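You operate a simulated robot arm through the tools that you are given. There is no shell and no other tool.

The job below is to be done with a simulated two-armed robot. You get a single attempt, and the scene is never put back.

Task
The blue breaker dropped: orange plug's socket off, reset it, shut its cover. Where these are worked on the way, their far stop is far enough and under half their travel is too little: breaker cover.

Only the result counts: the job must be done as asked and must still hold three seconds after the hand-in. Knocking over, shifting, dropping, spilling or breaking anything else fails it. Lids that push on must go on centred and level and be pressed home; caps that screw on are set level and turned clockwise until they are tight.

Robot
Two 7-joint arms with two-finger parallel grippers on one trunk that stands fixed in place. Base frame: the origin is at the foot of the trunk, x ahead of it, y to its left, z up; the work surface is at about z = 620. Lengths are in mm, angles in degrees, forces in N, time in s.
The left shoulder is at [70, 163, 1395], the right one opposite. With the tool pointing down near the work surface each hand reaches from about 100 to 700 mm from the base axis, measured 20 degrees to its own side. Payload 3.43 kg a hand.
Tool frame (each hand has its own): the origin (TCP) lies between the finger pads and is the grasp point; the fingertips stand 34 mm ahead of it; z points along the fingers, y is the line along which they close. Largest opening 128 mm; finger width 24, thickness 12; the body of the gripper, 48 by 130 mm, starts 96 mm behind the TCP.
Orientation is that of the tool frame in the base frame, as [roll, pitch, yaw] about the fixed x, y, z axes, in that order (R = Rz(yaw) Ry(pitch) Rx(roll)). With the fingers straight down and closing along the base's y, the tool's x points along the base's -x, its y along +y and its z along -z.

Tools
- The arms move only by the tool move_arm. It takes "left_motion", "right_motion" or both (then of equal length, played together; a hand with none holds still); each is a list of rows, each a list of 7 numbers: the gripper command, from -1 (shut) to 1 (fully open), values between in proportion, then the shift along the tool's x, y, z in mm, then the turn, a rotation vector about the tool's x, y, z in degrees. In form: [[hand, dx, dy, dz, rx, ry, rz], ...]. A call has 1 to 20 rows; each row is the pose to reach, as a shift and turn from the pose commanded when the call began, along the tool's axes at that moment. A row lasts 0.2 s, in which the tool goes at most 50 mm and 8.6 degrees; a call with a longer step from one row to the next is refused whole, and so is a gripper value outside its range. Where a pose cannot be reached the arm comes as near as it can. A force on the tool above 40 N (or 10 N above the force at the start of the call, whichever is more), or a blocked arm, ends the call early, and 0.2 s more pass. The fingers move at their own pace (about 153 mm/s each) and stop on an object; they squeeze with about 27 N. The grip force told is the motor's: it shows also when the fingers shut on nothing. Time passes only in rows, and 0.2 s behind the last, so rows that repeat a pose let the fingers close. It gives the time, the measured TCP pose, the force on the tool (base axes), the opening and the grip force at its end, in the units of the frame above (readings bear some noise), with the torque about the TCP (base axes, N m) and any sound that the robot's microphone picked up.
- Cameras (640 x 400 px; columns grow to the right, rows downward): "scene" is now at [131.7, -2.7, 1656.8]; the picture's right is [-0.11, -0.99, 0.00], its down [-0.37, 0.04, -0.93] and it looks along [0.92, -0.10, -0.38] (base axes); focal length 233 px, centre (320, 200). "left" rides on the left gripper at [76, 11, -160] in its tool frame; the picture's right is [-0.15, 0.99, 0.00], its down [-0.88, -0.13, -0.46] and it looks along [-0.45, -0.07, 0.89] (tool axes); focal length 234 px, centre (320, 200). "right" rides on the right gripper at [76, -11, -160] in its tool frame; the picture's right is [0.15, 0.99, 0.00], its down [-0.88, 0.13, -0.46] and it looks along [-0.45, 0.07, 0.89] (tool axes); focal length 234 px, centre (320, 200). There is no depth. A picture from a camera that has moved, and an enlarged one, comes with that camera's place and axes in the base frame and with its lens. The place of the scene camera against the robot may be out by one fixed shift of up to 25 mm in any direction.
- get_image(camera): a new picture of that camera. It takes no simulated time.
- move_column(by): slides the trunk up (or, below 0, down) by that many mm; the arms and the scene camera ride with it, the base frame stays. It gives what a move gives, with no picture.
- pan_tilt(pan, tilt): turns the head with the scene camera to pan (to the left, within 86 degrees either way) and tilt (down, from -29 to 69), counted from straight ahead of the robot. It gives what a move gives.
- close_up(camera, box): a new picture of the part [left, top, right, bottom] of that camera's present view, enlarged. It takes no simulated time.
- hand_in(): hands the job in; it is judged then, once.

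Places have to be worked out from the pictures, the camera data and where the tool is seen. Open the grippers and draw the arms clear of the work before you hand the job in, unless the task says otherwise.

The tools are called after ">>>" as name(argument=value, ...) on one line, values as JSON. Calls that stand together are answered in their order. move_arm: Moves the arms, as the interface text tells. Its arguments: {"type":"object","properties":{"left_motion":{"type":"array"},"right_motion":{"type":"array"}},"required":[]} The other tools are called the same way: move_column (by) slides the trunk up or down; pan_tilt (pan, tilt) turns the head that bears the scene camera; get_image (camera) takes a picture; close_up (camera, box) takes an enlarged picture of a part of a camera's view; hand_in () hands the job in.

At the start:

```text
clock: 0.0
left_position: [418.8, 140.4, 1577.5]
left_tool_rot: [-179.9, 0.0, -179.9]
left_ft_force: [-0.1, -0.4, 0.3]
left_wrist_torque: [0.02, 0.04, 0.0]
left_gripper_width: 128.1
left_gripper_force: 0.1
right_position: [527.5, -290.3, 1561.2]
right_tool_rot: [-180.0, 0.1, 179.9]
right_ft_force: [-0.3, -0.2, -0.5]
right_wrist_torque: [0.0, 0.01, -0.04]
right_gripper_width: 128.1
right_gripper_force: 0.1
trunk travel left (down, up): [-875.0, 65.0]
head pan, tilt: [-6.1, 22.0]
```

scene: 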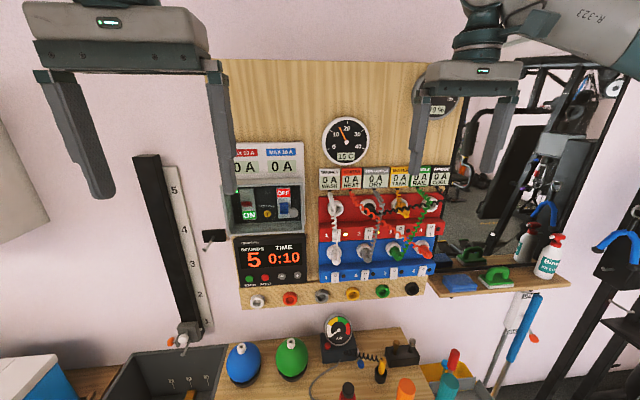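
right: 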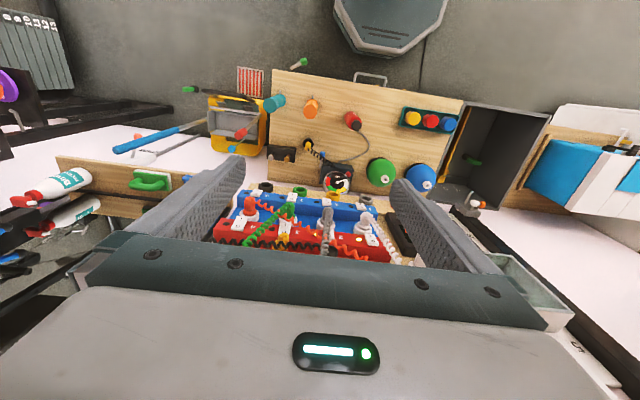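
left: 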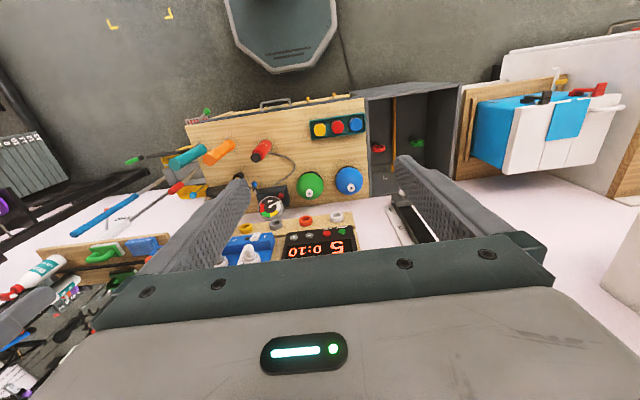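

I start by looking closely at the panel on the wall: the breaker box, the sockets and the plugs.

>>> close_up(camera="scene", box=[220, 130, 460, 310])

>>> close_up(camera="scene", box=[220, 135, 320, 240])

>>> close_up(camera="scene", box=[310, 160, 450, 290])

```text
2.22 times, centred on (340, 220) of scene
camera zoom: at [131.7, -2.7, 1656.8], right [-0.11, -0.99, 0.0], down [-0.37, 0.04, -0.93], along [0.92, -0.1, -0.38], focal length 518 px, centre (276, 156)
```

zoom: 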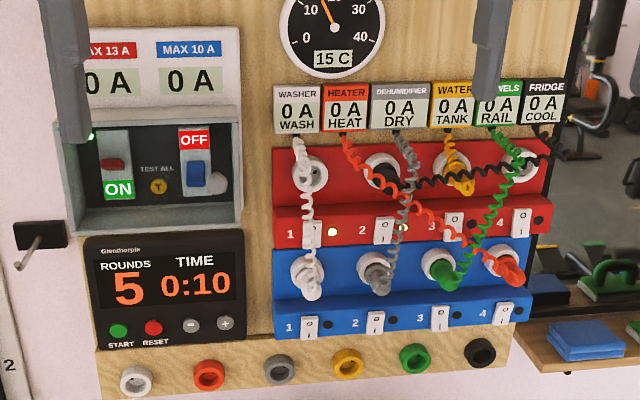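

```text
3.81 times, centred on (270, 188) of scene
camera zoom: at [131.7, -2.7, 1656.8], right [-0.11, -0.99, 0.0], down [-0.37, 0.04, -0.93], along [0.92, -0.1, -0.38], focal length 888 px, centre (510, 248)
```

zoom: 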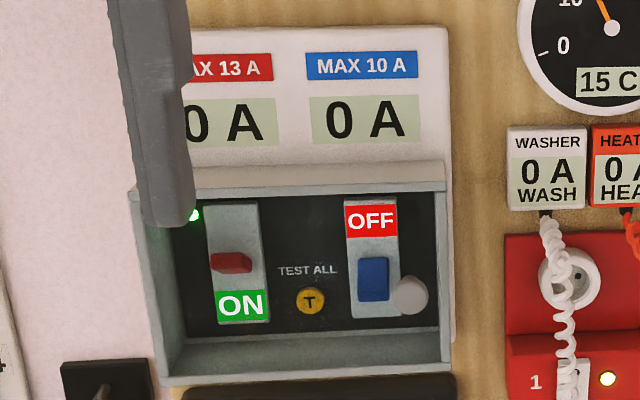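

```text
3.08 times, centred on (380, 225) of scene
camera zoom: at [131.7, -2.7, 1656.8], right [-0.11, -0.99, 0.0], down [-0.37, 0.04, -0.93], along [0.92, -0.1, -0.38], focal length 717 px, centre (135, 123)
```

zoom: 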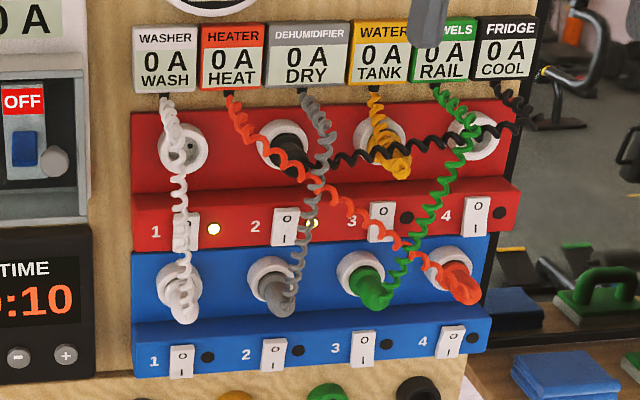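

The blue breaker shows OFF with its lever down. The orange (heater) plug sits in blue socket 4. Next I take views from the hand cameras so I can triangulate depths.

>>> close_up(camera="right", box=[200, 160, 440, 290])

>>> close_up(camera="left", box=[160, 160, 460, 290])

>>> pan_tilt(pan=-6, tilt=40)

>>> get_image(camera="scene")

```text
2.67 times, centred on (320, 225) of right
camera zoom: at [451.1, -300.5, 1720.3], right [-0.15, 0.99, 0.0], down [0.88, 0.13, 0.46], along [0.45, 0.07, -0.89], focal length 624 px, centre (320, 133)
```

zoom: 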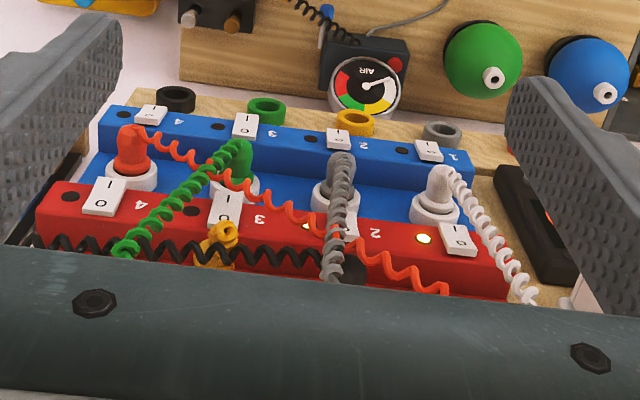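

```text
2.13 times, centred on (310, 225) of left
camera zoom: at [343.0, 151.1, 1737.6], right [0.15, 0.99, 0.0], down [0.88, -0.13, 0.46], along [0.45, -0.07, -0.89], focal length 500 px, centre (341, 147)
```

zoom: 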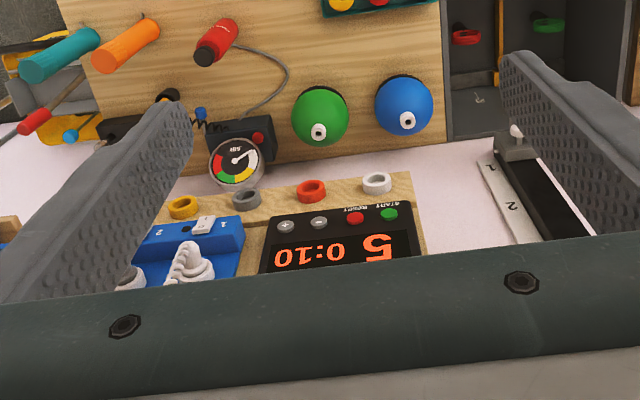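

```text
clock: 0.8
left_position: [419.0, 138.5, 1578.1]
left_tool_rot: [-179.9, 0.0, -179.9]
left_ft_force: [-0.4, 0.4, 0.0]
left_wrist_torque: [-0.04, -0.03, 0.02]
left_gripper_width: 128.0
left_gripper_force: 0.1
right_position: [528.1, -290.2, 1560.8]
right_tool_rot: [-180.0, 0.1, 179.9]
right_ft_force: [-1.3, -0.3, 0.5]
right_wrist_torque: [0.01, -0.01, 0.03]
right_gripper_width: 128.1
right_gripper_force: 0.0
trunk travel left (down, up): [-875.0, 65.0]
head pan, tilt: [-6.0, 40.0]
```

```text
taken
camera scene: at [124.0, -1.7, 1628.8], right [-0.1, -0.99, 0.0], down [-0.64, 0.07, -0.77], along [0.76, -0.08, -0.64], focal length 233 px, centre (320, 200)
```

scene: 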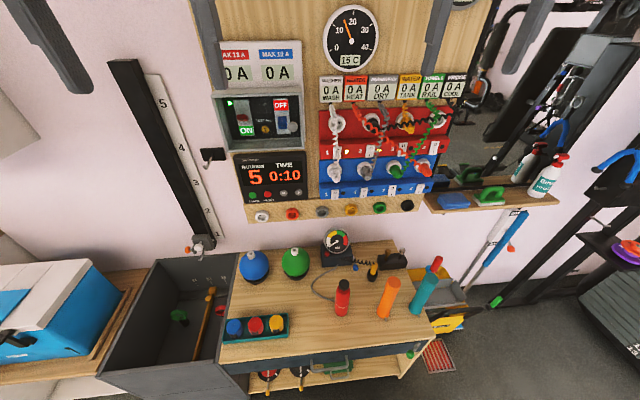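

Triangulating the rocker of blue socket 4 from the scene and right views puts it near (770, -438, 1098), so the panel is about 800 mm ahead. I lower the trunk so the camera and shoulders face the panel better, then look again.

>>> move_column(by=-200)

>>> pan_tilt(pan=-10, tilt=15)

>>> get_image(camera="scene")

```text
clock: 3.0
left_position: [418.5, 139.6, 1378.1]
left_tool_rot: [-179.9, 0.0, -179.9]
left_ft_force: [0.0, -0.8, -0.9]
left_wrist_torque: [-0.01, 0.01, 0.0]
left_gripper_width: 127.8
left_gripper_force: 0.0
right_position: [527.3, -288.4, 1360.7]
right_tool_rot: [-180.0, 0.1, -179.9]
right_ft_force: [-0.5, 0.2, 0.1]
right_wrist_torque: [0.0, 0.02, -0.01]
right_gripper_width: 127.9
right_gripper_force: 0.1
trunk travel left (down, up): [-675.0, 265.0]
head pan, tilt: [-6.0, 40.0]
```

```text
clock: 3.9
left_position: [419.1, 139.7, 1377.7]
left_tool_rot: [-179.9, 0.0, -179.9]
left_ft_force: [-0.4, -0.2, 0.2]
left_wrist_torque: [0.01, 0.0, -0.03]
left_gripper_width: 128.0
left_gripper_force: 0.0
right_position: [527.3, -289.6, 1360.9]
right_tool_rot: [-179.9, 0.1, 179.9]
right_ft_force: [0.3, -0.6, 0.0]
right_wrist_torque: [0.02, -0.02, 0.0]
right_gripper_width: 127.9
right_gripper_force: 0.1
trunk travel left (down, up): [-675.0, 265.0]
head pan, tilt: [-10.0, 15.0]
```

```text
taken
camera scene: at [131.5, -9.1, 1468.2], right [-0.17, -0.98, 0.0], down [-0.26, 0.05, -0.97], along [0.95, -0.17, -0.26], focal length 233 px, centre (320, 200)
```

scene: 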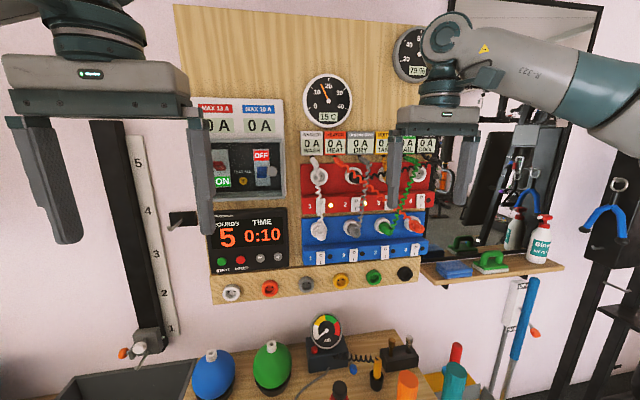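

>>> close_up(camera="scene", box=[190, 90, 300, 220])

>>> close_up(camera="scene", box=[295, 120, 440, 280])

>>> close_up(camera="scene", box=[370, 210, 440, 270])

```text
3.08 times, centred on (245, 155) of scene
camera zoom: at [131.5, -9.1, 1468.2], right [-0.17, -0.98, 0.0], down [-0.26, 0.05, -0.97], along [0.95, -0.17, -0.26], focal length 717 px, centre (551, 338)
```

zoom: 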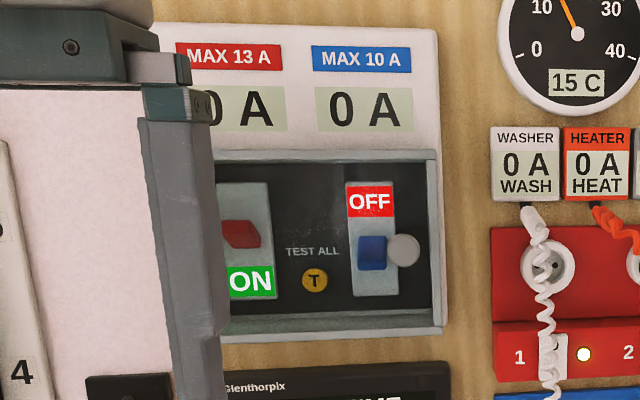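

```text
2.50 times, centred on (368, 200) of scene
camera zoom: at [131.5, -9.1, 1468.2], right [-0.17, -0.98, 0.0], down [-0.26, 0.05, -0.97], along [0.95, -0.17, -0.26], focal length 583 px, centre (201, 200)
```

zoom: 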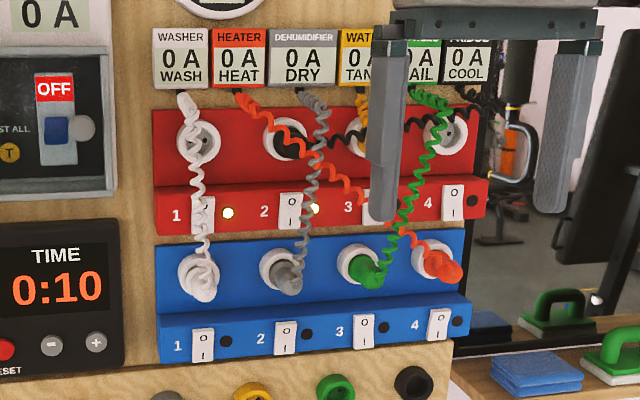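

```text
6.67 times, centred on (405, 240) of scene
camera zoom: at [131.5, -9.1, 1468.2], right [-0.17, -0.98, 0.0], down [-0.26, 0.05, -0.97], along [0.95, -0.17, -0.26], focal length 1554 px, centre (-247, -67)
```

zoom: 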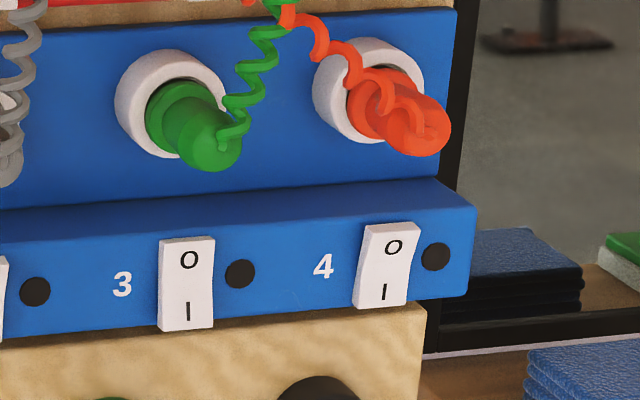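

The white ball sits about 45 mm in front of the blue lever. My estimates are knob at (711, 7, 1388) and lever at (757, 36, 1381). That suggests a clear cover, currently shut, with a knob on its right side. I turn the left hand to point forward and take a closer look.

>>> move_arm(left_motion=[[1, -5, -5, 0, 0, -7.5, 0], [1, -10, -10, 0, 0, -15, 0], [1, -20, -15, 0, 0, -22.5, 0], [1, -30, -20, 0, 0, -30, 0], [1, -40, -25, 0, 0, -37.5, 0], [1, -50, -30, 0, 0, -45, 0], [1, -60, -35, 0, 0, -52.5, 0], [1, -65, -40, 0, 0, -60, 0], [1, -70, -45, 0, 0, -67.5, 0], [1, -75, -50, 0, 0, -75, 0], [1, -80, -55, 0, 0, -82.5, 0], [1, -80, -60, 0, 0, -90, 0], [1, -80, -60, 0, 0, -90, 0]])

>>> get_image(camera="left")

>>> get_image(camera="scene")

```text
clock: 6.7
left_position: [500.8, 81.0, 1379.2]
left_tool_rot: [-97.5, 89.8, -97.4]
left_ft_force: [0.2, -0.5, 0.2]
left_wrist_torque: [0.02, 0.02, -0.04]
left_gripper_width: 127.8
left_gripper_force: 0.0
right_position: [527.2, -288.9, 1362.3]
right_tool_rot: [-180.0, 0.1, 179.9]
right_ft_force: [-0.4, 0.0, 0.4]
right_wrist_torque: [-0.03, 0.03, 0.0]
right_gripper_width: 128.2
right_gripper_force: 0.1
trunk travel left (down, up): [-675.0, 265.0]
head pan, tilt: [-10.0, 15.0]
```

```text
taken
camera left: at [340.8, 91.5, 1303.4], right [0.0, 0.99, 0.14], down [-0.46, -0.13, 0.88], along [0.89, -0.06, 0.45], focal length 234 px, centre (320, 200)
```

left: 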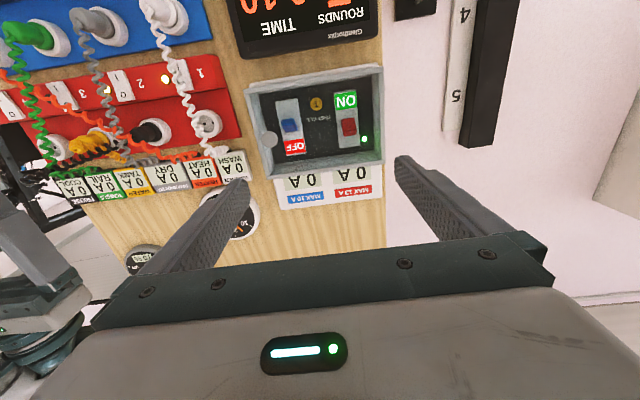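

```text
taken
camera scene: at [131.7, -8.8, 1468.3], right [-0.17, -0.98, 0.0], down [-0.26, 0.04, -0.97], along [0.95, -0.17, -0.26], focal length 233 px, centre (320, 200)
```

scene: 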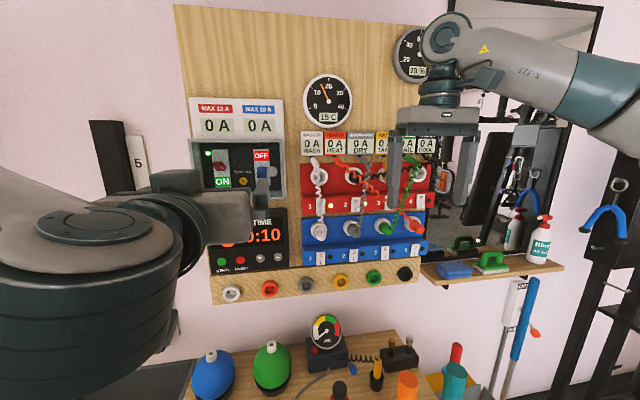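

>>> close_up(camera="left", box=[235, 55, 395, 215])

>>> close_up(camera="left", box=[240, 60, 310, 190])

>>> close_up(camera="scene", box=[185, 130, 295, 210])

```text
2.50 times, centred on (315, 135) of left
camera zoom: at [340.8, 91.5, 1303.4], right [0.0, 0.99, 0.14], down [-0.46, -0.13, 0.88], along [0.89, -0.06, 0.45], focal length 585 px, centre (332, 362)
```

zoom: 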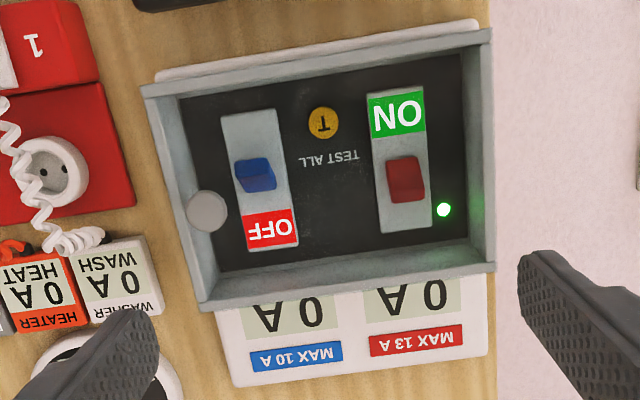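

```text
3.08 times, centred on (275, 125) of left
camera zoom: at [340.8, 91.5, 1303.4], right [0.0, 0.99, 0.14], down [-0.46, -0.13, 0.88], along [0.89, -0.06, 0.45], focal length 720 px, centre (458, 431)
```

zoom: 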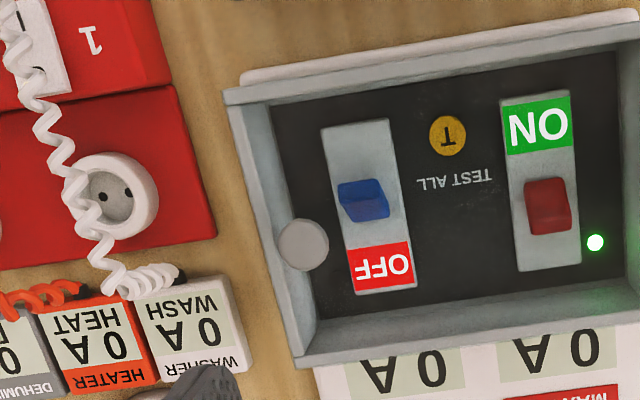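

```text
5.00 times, centred on (240, 170) of scene
camera zoom: at [131.7, -8.8, 1468.3], right [-0.17, -0.98, 0.0], down [-0.26, 0.04, -0.97], along [0.95, -0.17, -0.26], focal length 1166 px, centre (720, 350)
```

zoom: 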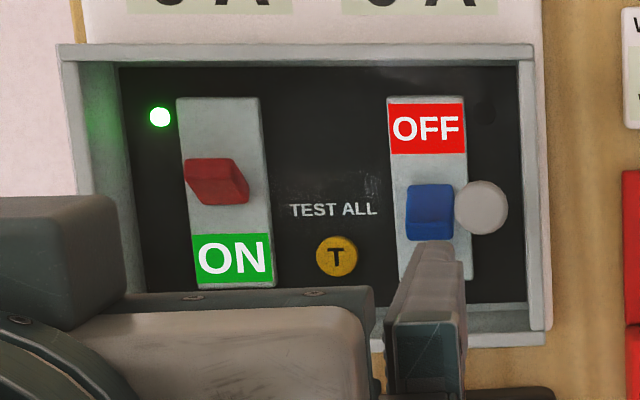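

The cover is a clear pane with a round knob at its right edge. I zoom in hard to find out whether it is hinged or slides.

>>> close_up(camera="left", box=[345, 60, 390, 130])

>>> close_up(camera="left", box=[245, 75, 295, 160])

>>> close_up(camera="left", box=[345, 100, 395, 170])

>>> close_up(camera="scene", box=[255, 130, 295, 205])

```text
5.71 times, centred on (368, 95) of left
camera zoom: at [340.8, 91.5, 1303.4], right [0.0, 0.99, 0.14], down [-0.46, -0.13, 0.88], along [0.89, -0.06, 0.45], focal length 1338 px, centre (49, 800)
```

zoom: 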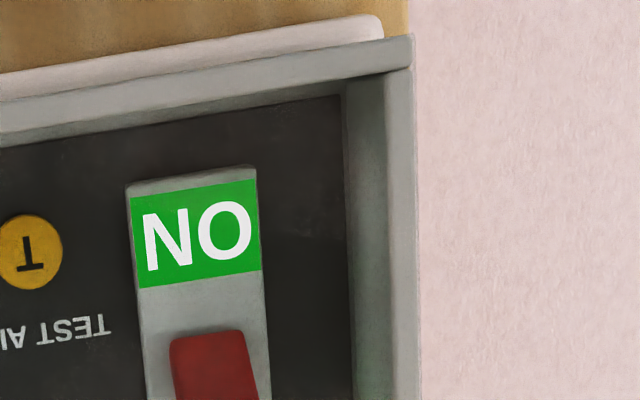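

```text
4.71 times, centred on (270, 118) of left
camera zoom: at [340.8, 91.5, 1303.4], right [0.0, 0.99, 0.14], down [-0.46, -0.13, 0.88], along [0.89, -0.06, 0.45], focal length 1102 px, centre (555, 588)
```

zoom: 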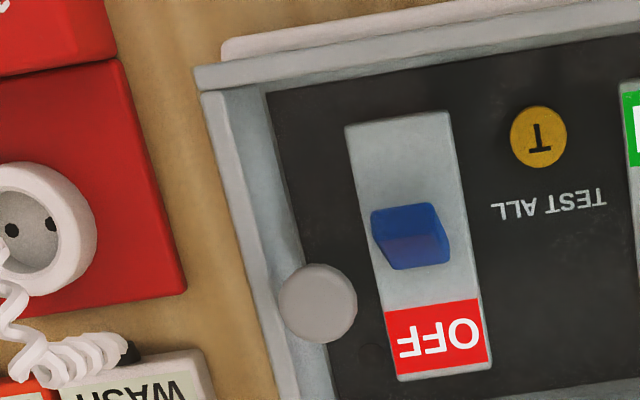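

```text
5.71 times, centred on (370, 135) of left
camera zoom: at [340.8, 91.5, 1303.4], right [0.0, 0.99, 0.14], down [-0.46, -0.13, 0.88], along [0.89, -0.06, 0.45], focal length 1338 px, centre (34, 571)
```

zoom: 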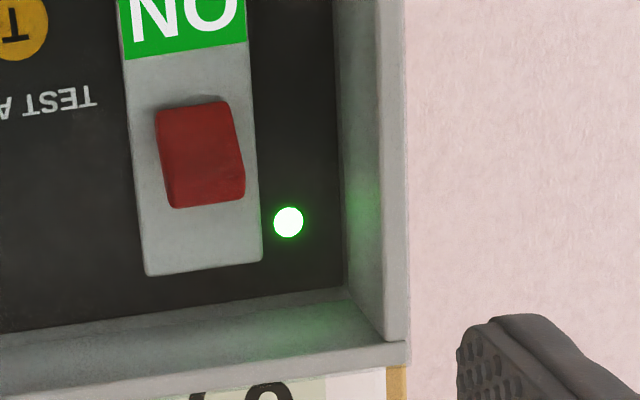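

```text
5.33 times, centred on (275, 168) of scene
camera zoom: at [131.7, -8.8, 1468.3], right [-0.17, -0.98, 0.0], down [-0.26, 0.04, -0.97], along [0.95, -0.17, -0.26], focal length 1243 px, centre (560, 373)
```

zoom: 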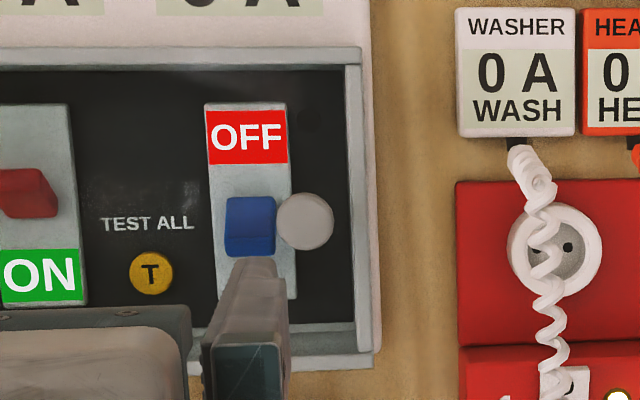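

I raise the left hand by 100 mm for a second triangulation view of the cover. At the same time I turn the right hand forward and bring it in front of blue rocker 4, still well clear of it.

>>> move_arm(left_motion=[[1, -8, 0, 0, 0, 0, 0], [1, -16, 0, 0, 0, 0, 0], [1, -24, 0, 0, 0, 0, 0], [1, -32, 0, 0, 0, 0, 0], [1, -40, 0, 0, 0, 0, 0], [1, -48, 0, 0, 0, 0, 0], [1, -56, 0, 0, 0, 0, 0], [1, -64, 0, 0, 0, 0, 0], [1, -72, 0, 0, 0, 0, 0], [1, -80, 0, 0, 0, 0, 0], [1, -90, 0, 0, 0, 0, 0], [1, -100, 0, 0, 0, 0, 0], [1, -100, 0, 0, 0, 0, 0]], right_motion=[[1, 0, -5, 10, 0, -7.5, 0], [1, 0, -10, 25, 0, -15, 0], [1, 0, -20, 40, 0, -22.5, 0], [1, 0, -30, 60, 0, -30, 0], [1, 0, -40, 80, 0, -37.5, 0], [1, 0, -50, 100, 0, -45, 0], [1, 0, -60, 120, 0, -52.5, 0], [1, 0, -70, 140, 0, -60, 0], [1, 0, -80, 160, 0, -67.5, 0], [1, 0, -90, 180, 0, -75, 0], [1, 0, -100, 190, 0, -82.5, 0], [1, 0, -110, 200, 0, -90, 0], [1, 0, -110, 200, 0, -90, 0]])

>>> get_image(camera="left")

>>> get_image(camera="right")

>>> get_image(camera="scene")

```text
clock: 9.5
left_position: [498.4, 78.1, 1478.9]
left_tool_rot: [-59.1, 89.9, -59.0]
left_ft_force: [0.2, -0.9, 0.1]
left_wrist_torque: [0.0, 0.01, 0.0]
left_gripper_width: 127.9
left_gripper_force: 0.0
right_position: [566.4, -404.5, 1177.3]
right_tool_rot: [-177.7, 81.1, -176.7]
right_ft_force: [0.0, 0.2, -0.5]
right_wrist_torque: [-0.01, 0.04, -0.01]
right_gripper_width: 127.7
right_gripper_force: 0.1
right hand out of reach, approached as far as the arm can: row 9, 10, 11, 12, 13
trunk travel left (down, up): [-675.0, 265.0]
head pan, tilt: [-10.0, 15.0]
```

```text
taken
camera left: at [338.8, 91.1, 1403.2], right [0.0, 0.99, 0.15], down [-0.46, -0.13, 0.88], along [0.89, -0.07, 0.45], focal length 234 px, centre (320, 200)
```

left: 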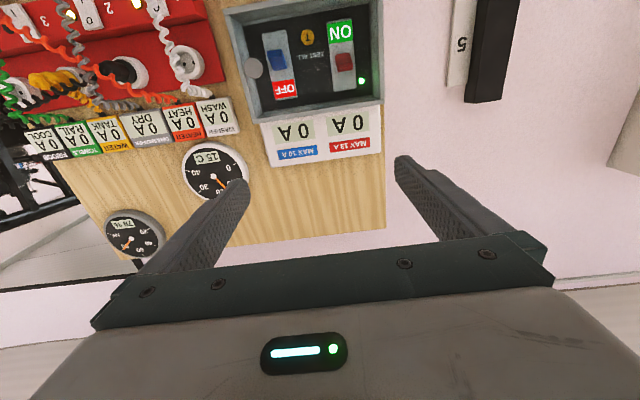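

```text
taken
camera right: at [396.0, -418.0, 1127.6], right [-0.04, 0.99, -0.15], down [-0.32, 0.13, 0.94], along [0.95, 0.08, 0.31], focal length 234 px, centre (320, 200)
```

right: 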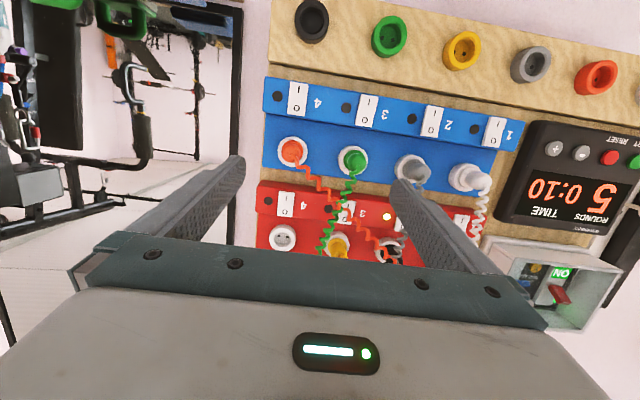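

```text
taken
camera scene: at [130.9, -9.4, 1468.3], right [-0.17, -0.98, 0.0], down [-0.25, 0.05, -0.97], along [0.95, -0.17, -0.26], focal length 233 px, centre (320, 200)
```

scene: 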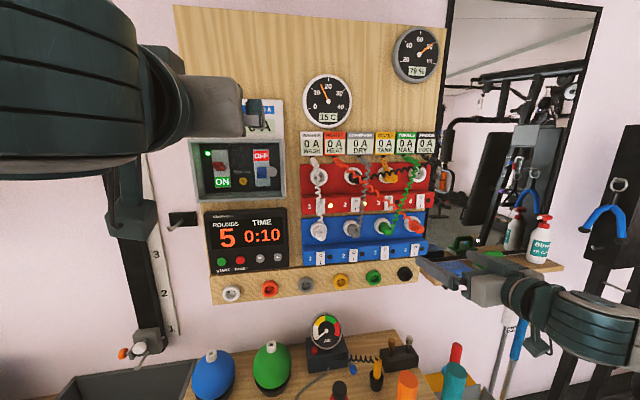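

The left hand is level. The right hand stopped at about 81° pitch because of a reach limit, which still works for pressing. I zoom in to measure the knob, the lever and the rocker precisely.

>>> close_up(camera="left", box=[215, 0, 395, 130])

>>> close_up(camera="right", box=[255, 60, 395, 180])

>>> close_up(camera="scene", box=[370, 200, 440, 270])

>>> close_up(camera="right", box=[270, 70, 330, 130])

```text
3.08 times, centred on (305, 65) of left
camera zoom: at [338.8, 91.1, 1403.2], right [0.0, 0.99, 0.15], down [-0.46, -0.13, 0.88], along [0.89, -0.07, 0.45], focal length 720 px, centre (366, 615)
```

zoom: 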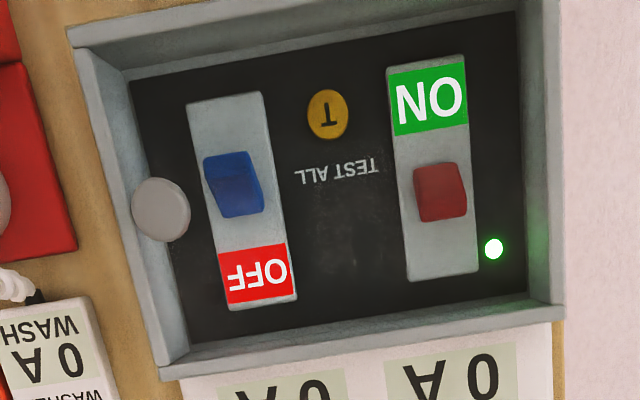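

```text
3.33 times, centred on (325, 120) of right
camera zoom: at [396.0, -418.0, 1127.6], right [-0.04, 0.99, -0.15], down [-0.32, 0.13, 0.94], along [0.95, 0.08, 0.31], focal length 781 px, centre (303, 467)
```

zoom: 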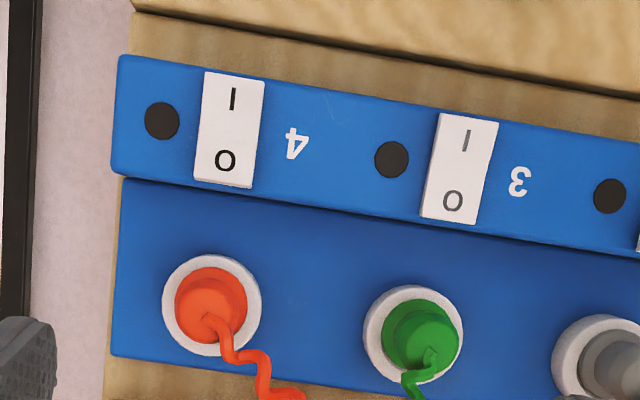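

```text
5.71 times, centred on (405, 235) of scene
camera zoom: at [130.9, -9.4, 1468.3], right [-0.17, -0.98, 0.0], down [-0.25, 0.05, -0.97], along [0.95, -0.17, -0.26], focal length 1332 px, centre (-166, 0)
```

zoom: 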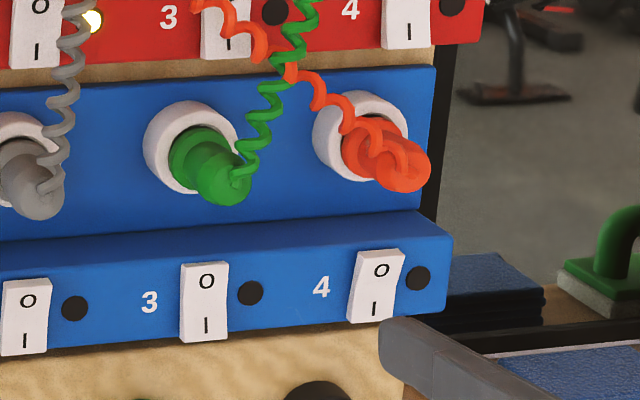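

```text
6.67 times, centred on (300, 100) of right
camera zoom: at [396.0, -418.0, 1127.6], right [-0.04, 0.99, -0.15], down [-0.32, 0.13, 0.94], along [0.95, 0.08, 0.31], focal length 1561 px, centre (453, 867)
```

zoom: 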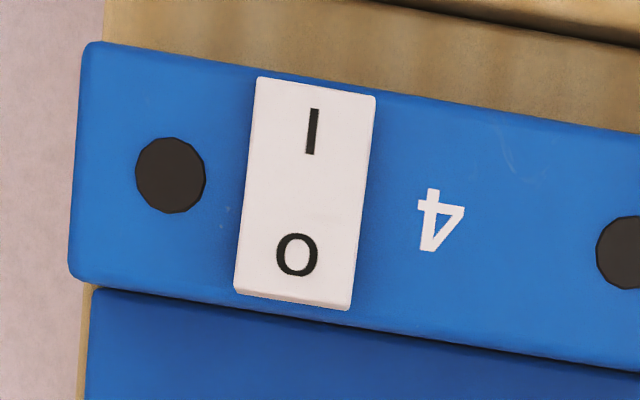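

The rocker shows I pressed in and O (upper half) proud, so socket 4 is ON. I put O at about (763, -440, 1111). I close the right gripper and bring it forward to just short of the rocker.

>>> move_arm(right_motion=[[-1, 6, -7, 20, 0, 0, 0], [-1, 12, -14, 40, 0, 0, 0], [-1, 18, -21, 60, 0, 0, 0], [-1, 24, -28, 80, 0, 0, 0], [-1, 31, -35, 100, 0, 0, 0], [-1, 38, -42, 120, 0, 0, 0], [-1, 38, -42, 120, 0, 0, 0]])

>>> get_image(camera="right")

>>> get_image(camera="scene")

```text
clock: 11.1
left_position: [498.0, 78.9, 1478.3]
left_tool_rot: [-52.7, 90.0, -52.5]
left_ft_force: [0.1, -0.4, -0.1]
left_wrist_torque: [-0.01, 0.0, 0.0]
left_gripper_width: 127.9
left_gripper_force: 0.1
right_position: [678.6, -443.9, 1121.6]
right_tool_rot: [-177.4, 81.0, -176.7]
right_ft_force: [0.0, 0.2, 1.0]
right_wrist_torque: [-0.01, 0.0, 0.03]
right_gripper_width: 0.0
right_gripper_force: 27.3
trunk travel left (down, up): [-675.0, 265.0]
head pan, tilt: [-10.0, 15.0]
```

```text
taken
camera right: at [508.2, -458.3, 1070.8], right [-0.04, 0.99, -0.15], down [-0.32, 0.13, 0.94], along [0.95, 0.08, 0.31], focal length 234 px, centre (320, 200)
```

right: 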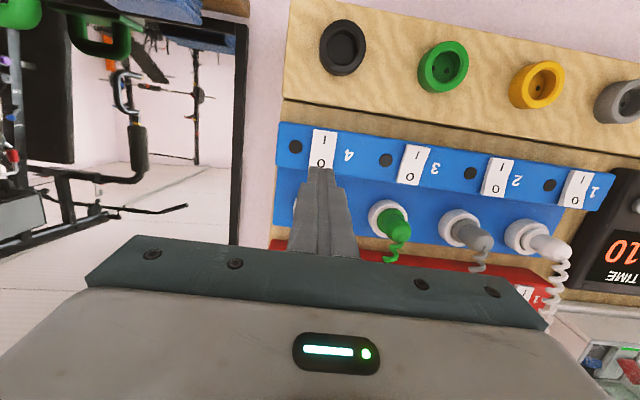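

```text
taken
camera scene: at [130.7, -9.0, 1468.4], right [-0.17, -0.98, 0.0], down [-0.25, 0.04, -0.97], along [0.95, -0.17, -0.26], focal length 233 px, centre (320, 200)
```

scene: 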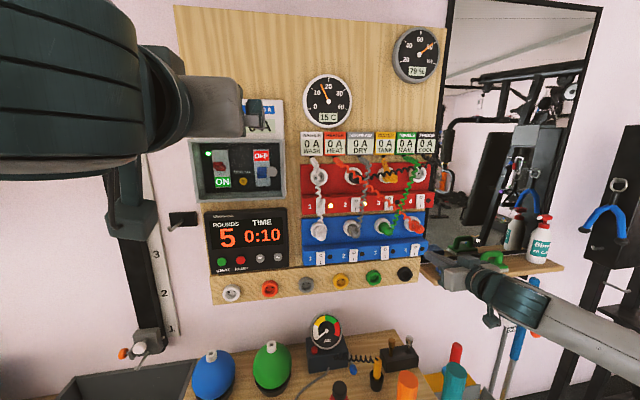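

The right gripper is now shut with its tip near (712, -443, 1116). I zoom in to check its alignment with the O half.

>>> close_up(camera="right", box=[270, 110, 370, 210])

>>> close_up(camera="scene", box=[380, 200, 470, 290])

```text
4.00 times, centred on (320, 160) of right
camera zoom: at [508.2, -458.3, 1070.8], right [-0.04, 0.99, -0.15], down [-0.32, 0.13, 0.94], along [0.95, 0.08, 0.31], focal length 937 px, centre (320, 360)
```

zoom: 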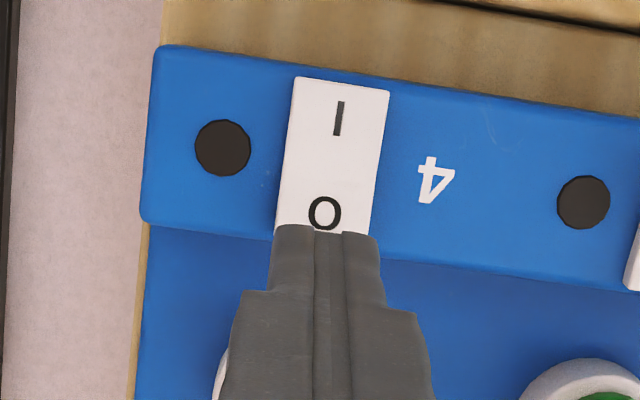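

```text
4.44 times, centred on (425, 245) of scene
camera zoom: at [130.7, -9.0, 1468.4], right [-0.17, -0.98, 0.0], down [-0.25, 0.04, -0.97], along [0.95, -0.17, -0.26], focal length 1036 px, centre (-147, 0)
```

zoom: 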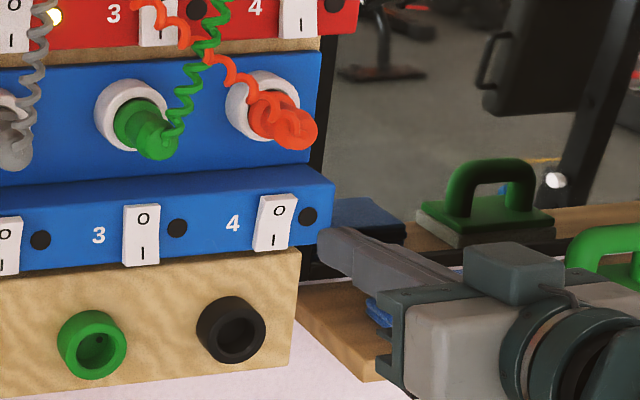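

Two right-hand views agree that O is at (764.7, -440.1, 1111.2). I push the closed tip straight in onto the O half in small steps, with the force stop as a guard.

>>> move_arm(right_motion=[[-1, -2.1, 1.5, 19.8, 0, 0, 0], [-1, -4.2, 3, 39.8, 0, 0, 0], [-1, -5.1, 3, 45.7, 0, 0, 0], [-1, -5.7, 3, 49.7, 0, 0, 0], [-1, -6.2, 3, 52.7, 0, 0, 0], [-1, -6.6, 3, 55.6, 0, 0, 0], [-1, -7.1, 3, 58.6, 0, 0, 0], [-1, -7.1, 3, 58.6, 0, 0, 0]])

>>> close_up(camera="scene", box=[380, 200, 470, 290])

>>> close_up(camera="right", box=[270, 90, 370, 210])

```text
clock: 12.9
left_position: [496.2, 80.6, 1479.5]
left_tool_rot: [-23.4, 90.0, -23.2]
left_ft_force: [0.4, -1.0, -0.3]
left_wrist_torque: [0.03, 0.01, 0.02]
left_gripper_width: 127.8
left_gripper_force: 0.0
right_position: [734.6, -439.7, 1120.2]
right_tool_rot: [-177.6, 81.0, -176.8]
right_ft_force: [-15.6, 2.9, -5.5]
right_wrist_torque: [0.03, 0.13, -0.06]
right_gripper_width: 0.0
right_gripper_force: 27.4
trunk travel left (down, up): [-675.0, 265.0]
head pan, tilt: [-10.0, 15.0]
```

```text
4.44 times, centred on (425, 245) of scene
camera zoom: at [128.7, -9.4, 1468.4], right [-0.17, -0.98, 0.0], down [-0.25, 0.05, -0.97], along [0.95, -0.17, -0.26], focal length 1036 px, centre (-147, 0)
```

zoom: 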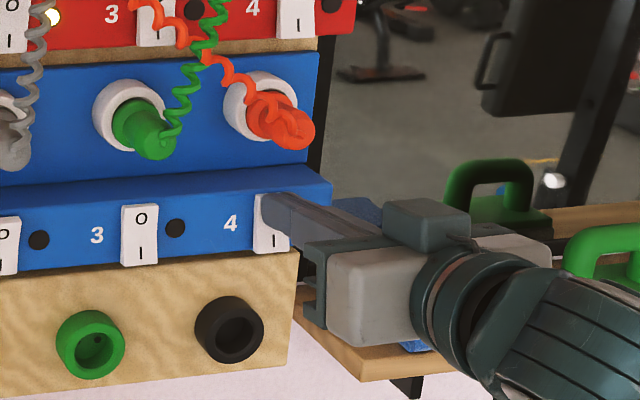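

```text
3.33 times, centred on (320, 150) of right
camera zoom: at [565.2, -453.6, 1070.0], right [-0.04, 0.99, -0.15], down [-0.32, 0.13, 0.94], along [0.95, 0.08, 0.31], focal length 781 px, centre (320, 367)
```

zoom: 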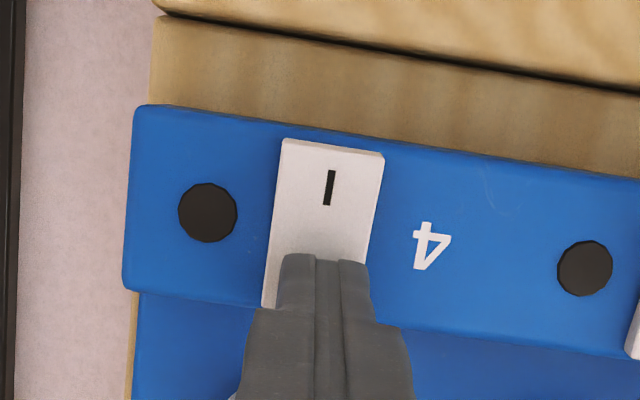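

The rocker has tilted: its I end now stands proud, with about 16 N on the tip. I press 3 mm further to seat it, then draw straight back and check.

>>> move_arm(right_motion=[[-1, -0.5, 0, 3, 0, 0, 0], [-1, -0.5, 0, 3, 0, 0, 0], [-1, 1.6, 0, -10, 0, 0, 0], [-1, 7.8, 0, -50, 0, 0, 0], [-1, 15.6, 0, -98, 0, 0, 0], [-1, 15.6, 0, -98, 0, 0, 0]])

>>> close_up(camera="scene", box=[380, 200, 450, 270])

>>> close_up(camera="right", box=[260, 90, 460, 210])

```text
clock: 13.4
left_position: [493.2, 78.8, 1481.1]
left_tool_rot: [-5.7, 89.7, -5.7]
left_ft_force: [-0.1, 0.4, 0.0]
left_wrist_torque: [-0.01, 0.01, 0.03]
left_gripper_width: 127.9
left_gripper_force: 0.1
right_position: [734.6, -439.2, 1120.7]
right_tool_rot: [-177.2, 81.0, -176.1]
right_ft_force: [-37.1, -4.6, -2.5]
right_wrist_torque: [-0.07, 0.02, -0.34]
right_gripper_width: 0.0
right_gripper_force: 27.2
trunk travel left (down, up): [-675.0, 265.0]
head pan, tilt: [-10.0, 15.0]
stopped in row 2 (right hand): the force on the tool passed its limit at 48 N (the readings are from after the stop); the commanded pose is now the measured one
```

```text
5.71 times, centred on (415, 235) of scene
camera zoom: at [124.2, -10.7, 1469.1], right [-0.18, -0.98, 0.0], down [-0.25, 0.05, -0.97], along [0.95, -0.17, -0.25], focal length 1332 px, centre (-223, 0)
```

zoom: 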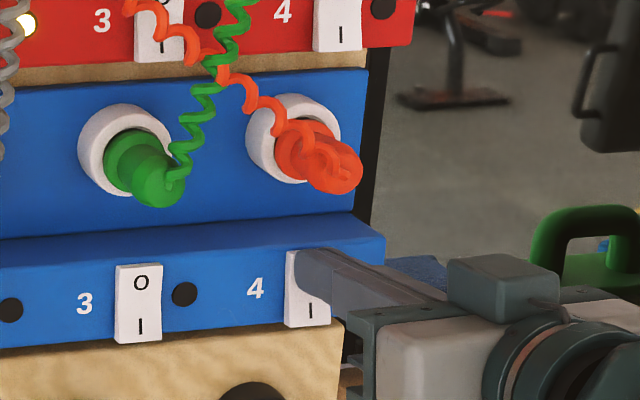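

```text
3.20 times, centred on (360, 150) of right
camera zoom: at [565.3, -453.8, 1070.5], right [-0.04, 0.99, -0.15], down [-0.31, 0.13, 0.94], along [0.95, 0.09, 0.3], focal length 749 px, centre (192, 360)
```

zoom: 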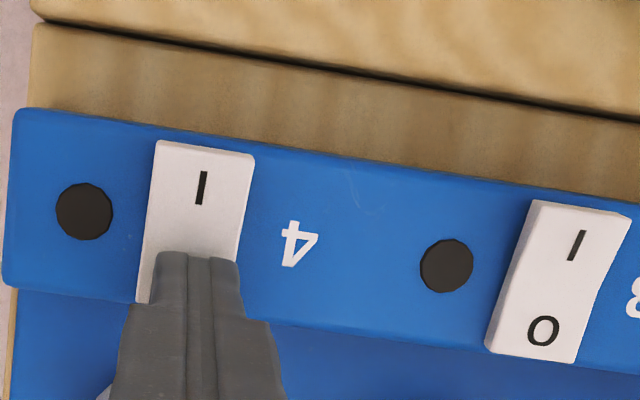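

The press hit a firm stop at 48 N, so the rocker is bottomed out. I retract straight back and check its state.

>>> move_arm(right_motion=[[-1, 1.6, 0, -10, 0, 0, 0], [-1, 5, 0, -32, 0, 0, 0], [-1, 10, 0, -64, 0, 0, 0], [-1, 15.6, 0, -98, 0, 0, 0], [-1, 15.6, 0, -98, 0, 0, 0]])

>>> close_up(camera="scene", box=[360, 200, 450, 270])

>>> close_up(camera="right", box=[260, 90, 460, 210])

```text
clock: 14.6
left_position: [499.5, 79.5, 1478.3]
left_tool_rot: [-70.0, 89.9, -70.0]
left_ft_force: [-0.7, 0.4, -0.6]
left_wrist_torque: [-0.01, -0.01, 0.0]
left_gripper_width: 128.0
left_gripper_force: 0.0
right_position: [640.5, -439.0, 1121.4]
right_tool_rot: [-177.7, 80.7, -176.6]
right_ft_force: [0.0, 0.5, 0.0]
right_wrist_torque: [0.0, -0.02, -0.07]
right_gripper_width: 0.0
right_gripper_force: 26.8
trunk travel left (down, up): [-675.0, 265.0]
head pan, tilt: [-10.0, 15.0]
```

```text
5.71 times, centred on (405, 235) of scene
camera zoom: at [131.6, -9.2, 1468.3], right [-0.17, -0.98, 0.0], down [-0.26, 0.05, -0.97], along [0.95, -0.17, -0.26], focal length 1332 px, centre (-166, 0)
```

zoom: 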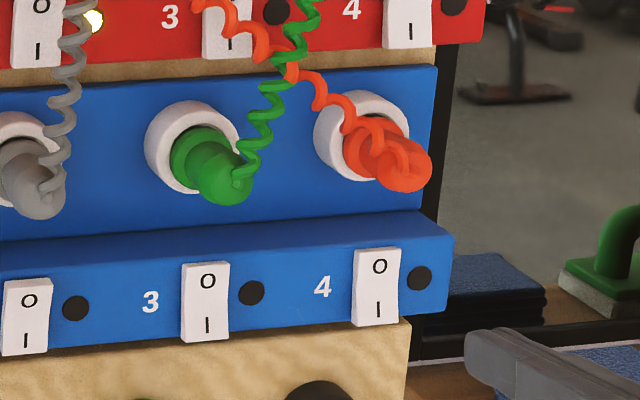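

```text
3.20 times, centred on (360, 150) of right
camera zoom: at [471.9, -453.2, 1070.8], right [-0.04, 0.99, -0.15], down [-0.31, 0.13, 0.94], along [0.95, 0.09, 0.3], focal length 749 px, centre (192, 360)
```

zoom: 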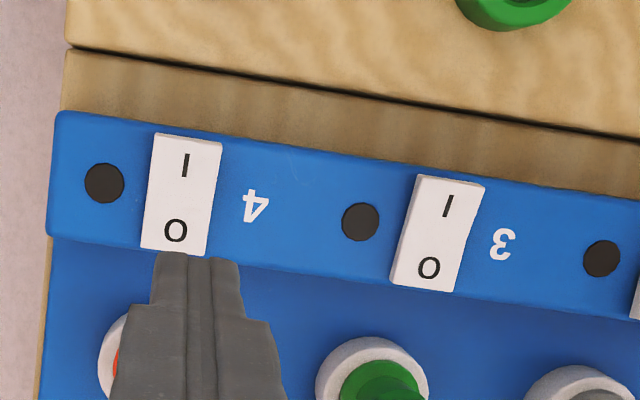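

Rocker 4 now matches its OFF neighbour (I proud, O in), so that socket is off. Next is the cover knob, triangulated at about (716, 1, 1374). I roll the left hand so its fingers close vertically and bring it in front of the knob.

>>> move_arm(left_motion=[[-0.1, 8, -6, 5, 0, 0, -7.5], [-0.1, 17, -13, 10, 0, 0, -15], [-0.1, 26, -20, 20, 0, 0, -22.5], [-0.1, 35, -26, 30, 0, 0, -30], [-0.1, 44, -33, 40, 0, 0, -37.5], [-0.1, 53, -40, 50, 0, 0, -45], [-0.1, 62, -46, 60, 0, 0, -52.5], [-0.1, 71, -53, 75, 0, 0, -60], [-0.1, 80, -60, 90, 0, 0, -67.5], [-0.1, 89, -66, 105, 0, 0, -75], [-0.1, 98, -73, 120, 0, 0, -82.5], [-0.1, 104.5, -78.5, 130, 0, 0, -90], [-0.1, 104.5, -78.5, 130, 0, 0, -90]], right_motion=[[-1, 0, 0, -5, 0, 0, 0], [-1, 0, 0, -10, 0, 0, 0], [-1, 0, 0, -15, 0, 0, 0], [-1, 0, 0, -20, 0, 0, 0], [-1, 0, 0, -25, 0, 0, 0], [-1, 0, 0, -30, 0, 0, 0], [-1, 0, 0, -35, 0, 0, 0], [-1, 0, 0, -40, 0, 0, 0], [-1, 0, 0, -45, 0, 0, 0], [-1, 0, 0, -50, 0, 0, 0], [-1, 0, 0, -50, 0, 0, 0], [-1, 0, 0, -50, 0, 0, 0], [-1, 0, 0, -50, 0, 0, 0]])

>>> get_image(camera="left")

>>> get_image(camera="scene")

```text
clock: 17.4
left_position: [631.2, 1.3, 1374.2]
left_tool_rot: [-89.9, -0.2, -89.8]
left_ft_force: [-0.1, 1.0, 0.2]
left_wrist_torque: [0.03, 0.02, -0.02]
left_gripper_width: 57.7
left_gripper_force: 0.1
right_position: [591.1, -439.6, 1125.6]
right_tool_rot: [-177.4, 80.8, -176.4]
right_ft_force: [0.3, 0.3, 0.8]
right_wrist_torque: [0.03, -0.01, 0.02]
right_gripper_width: 0.0
right_gripper_force: 27.2
trunk travel left (down, up): [-675.0, 265.0]
head pan, tilt: [-10.0, 15.0]
```

```text
taken
camera left: at [470.9, -73.9, 1363.8], right [0.0, 0.14, -0.99], down [-0.46, 0.88, 0.13], along [0.89, 0.45, 0.07], focal length 234 px, centre (320, 200)
```

left: 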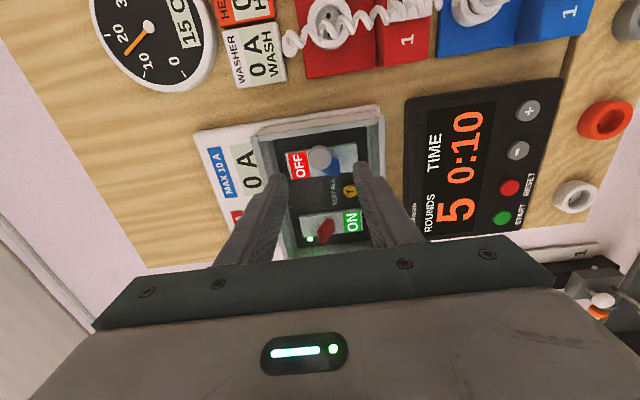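

```text
taken
camera scene: at [130.9, -9.0, 1468.3], right [-0.17, -0.98, 0.0], down [-0.25, 0.04, -0.97], along [0.95, -0.17, -0.26], focal length 233 px, centre (320, 200)
```

scene: 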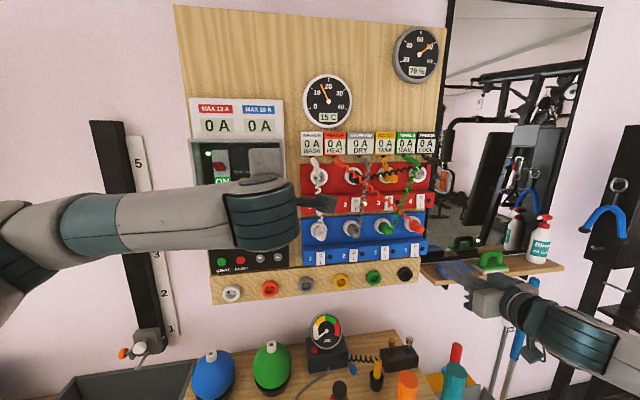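

>>> close_up(camera="left", box=[240, 90, 400, 260])

>>> close_up(camera="left", box=[280, 100, 390, 190])

>>> close_up(camera="scene", box=[190, 130, 300, 220])

```text
2.35 times, centred on (320, 175) of left
camera zoom: at [470.9, -73.9, 1363.8], right [0.0, 0.14, -0.99], down [-0.46, 0.88, 0.13], along [0.89, 0.45, 0.07], focal length 551 px, centre (320, 259)
```

zoom: 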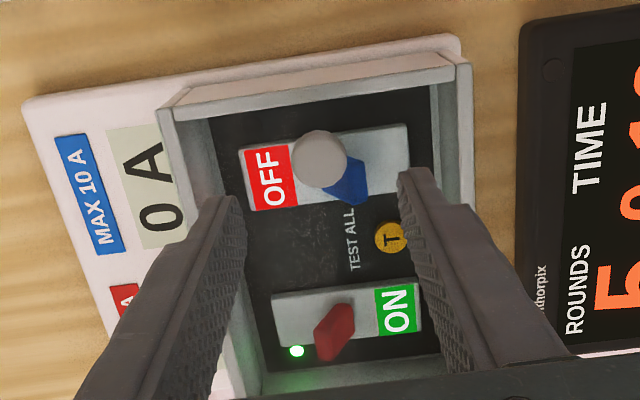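

```text
4.44 times, centred on (335, 145) of left
camera zoom: at [470.9, -73.9, 1363.8], right [0.0, 0.14, -0.99], down [-0.46, 0.88, 0.13], along [0.89, 0.45, 0.07], focal length 1041 px, centre (253, 444)
```

zoom: 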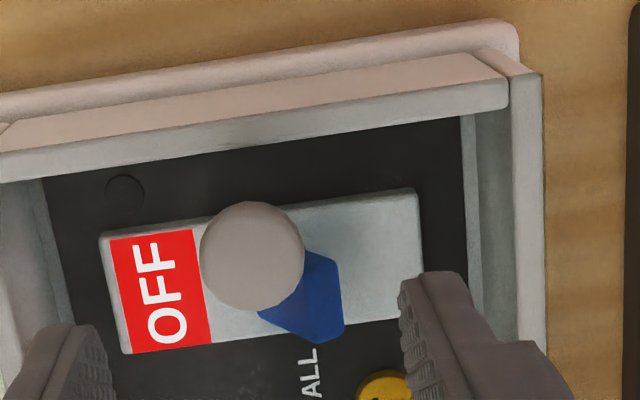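

```text
4.44 times, centred on (245, 175) of scene
camera zoom: at [130.9, -9.0, 1468.3], right [-0.17, -0.98, 0.0], down [-0.25, 0.04, -0.97], along [0.95, -0.17, -0.26], focal length 1036 px, centre (653, 311)
```

zoom: 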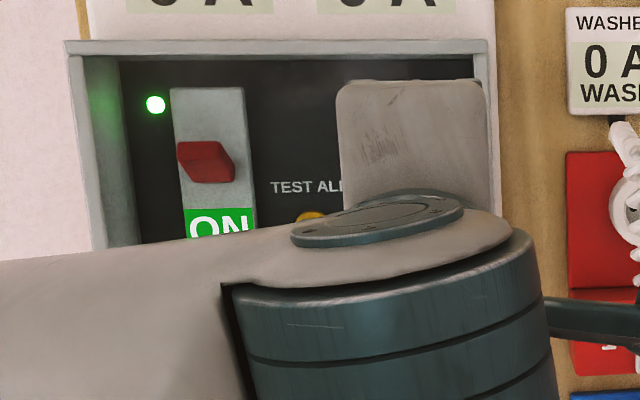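

The knob is a ball about 25 mm across centred near (716, 0, 1374). The box rim front is near x = 745. I move the open fingers over the knob, tips to about x = 733, and close above and below it.

>>> move_arm(left_motion=[[-0.1, 1, 0, 25, 0, 0, 0], [-0.1, 1, 0, 45, 0, 0, 0], [-0.1, 1, 0, 55, 0, 0, 0], [-0.1, 1, 0, 62, 0, 0, 0], [-0.1, 1, 0, 68, 0, 0, 0], [-0.5, 1, 0, 68, 0, 0, 0], [-1, 1, 0, 68, 0, 0, 0], [-1, 1, 0, 68, 0, 0, 0], [-1, 1, 0, 68, 0, 0, 0]])

>>> get_image(camera="left")

```text
clock: 19.4
left_position: [696.1, 0.8, 1374.2]
left_tool_rot: [-89.8, -0.1, -89.9]
left_ft_force: [6.8, 0.7, 16.2]
left_wrist_torque: [0.02, -0.39, -1.1]
left_gripper_width: 25.1
left_gripper_force: 45.0
right_position: [592.5, -440.1, 1127.6]
right_tool_rot: [-177.5, 80.8, -176.5]
right_ft_force: [0.3, -0.6, 0.4]
right_wrist_torque: [0.03, 0.01, 0.01]
right_gripper_width: 0.1
right_gripper_force: 27.3
trunk travel left (down, up): [-675.0, 265.0]
head pan, tilt: [-10.0, 15.0]
```

```text
taken
camera left: at [537.0, -75.1, 1363.4], right [0.0, 0.14, -0.99], down [-0.46, 0.88, 0.13], along [0.89, 0.45, 0.07], focal length 234 px, centre (320, 200)
```

left: 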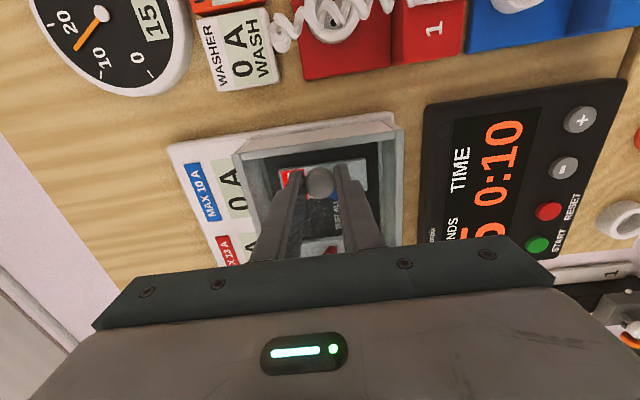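

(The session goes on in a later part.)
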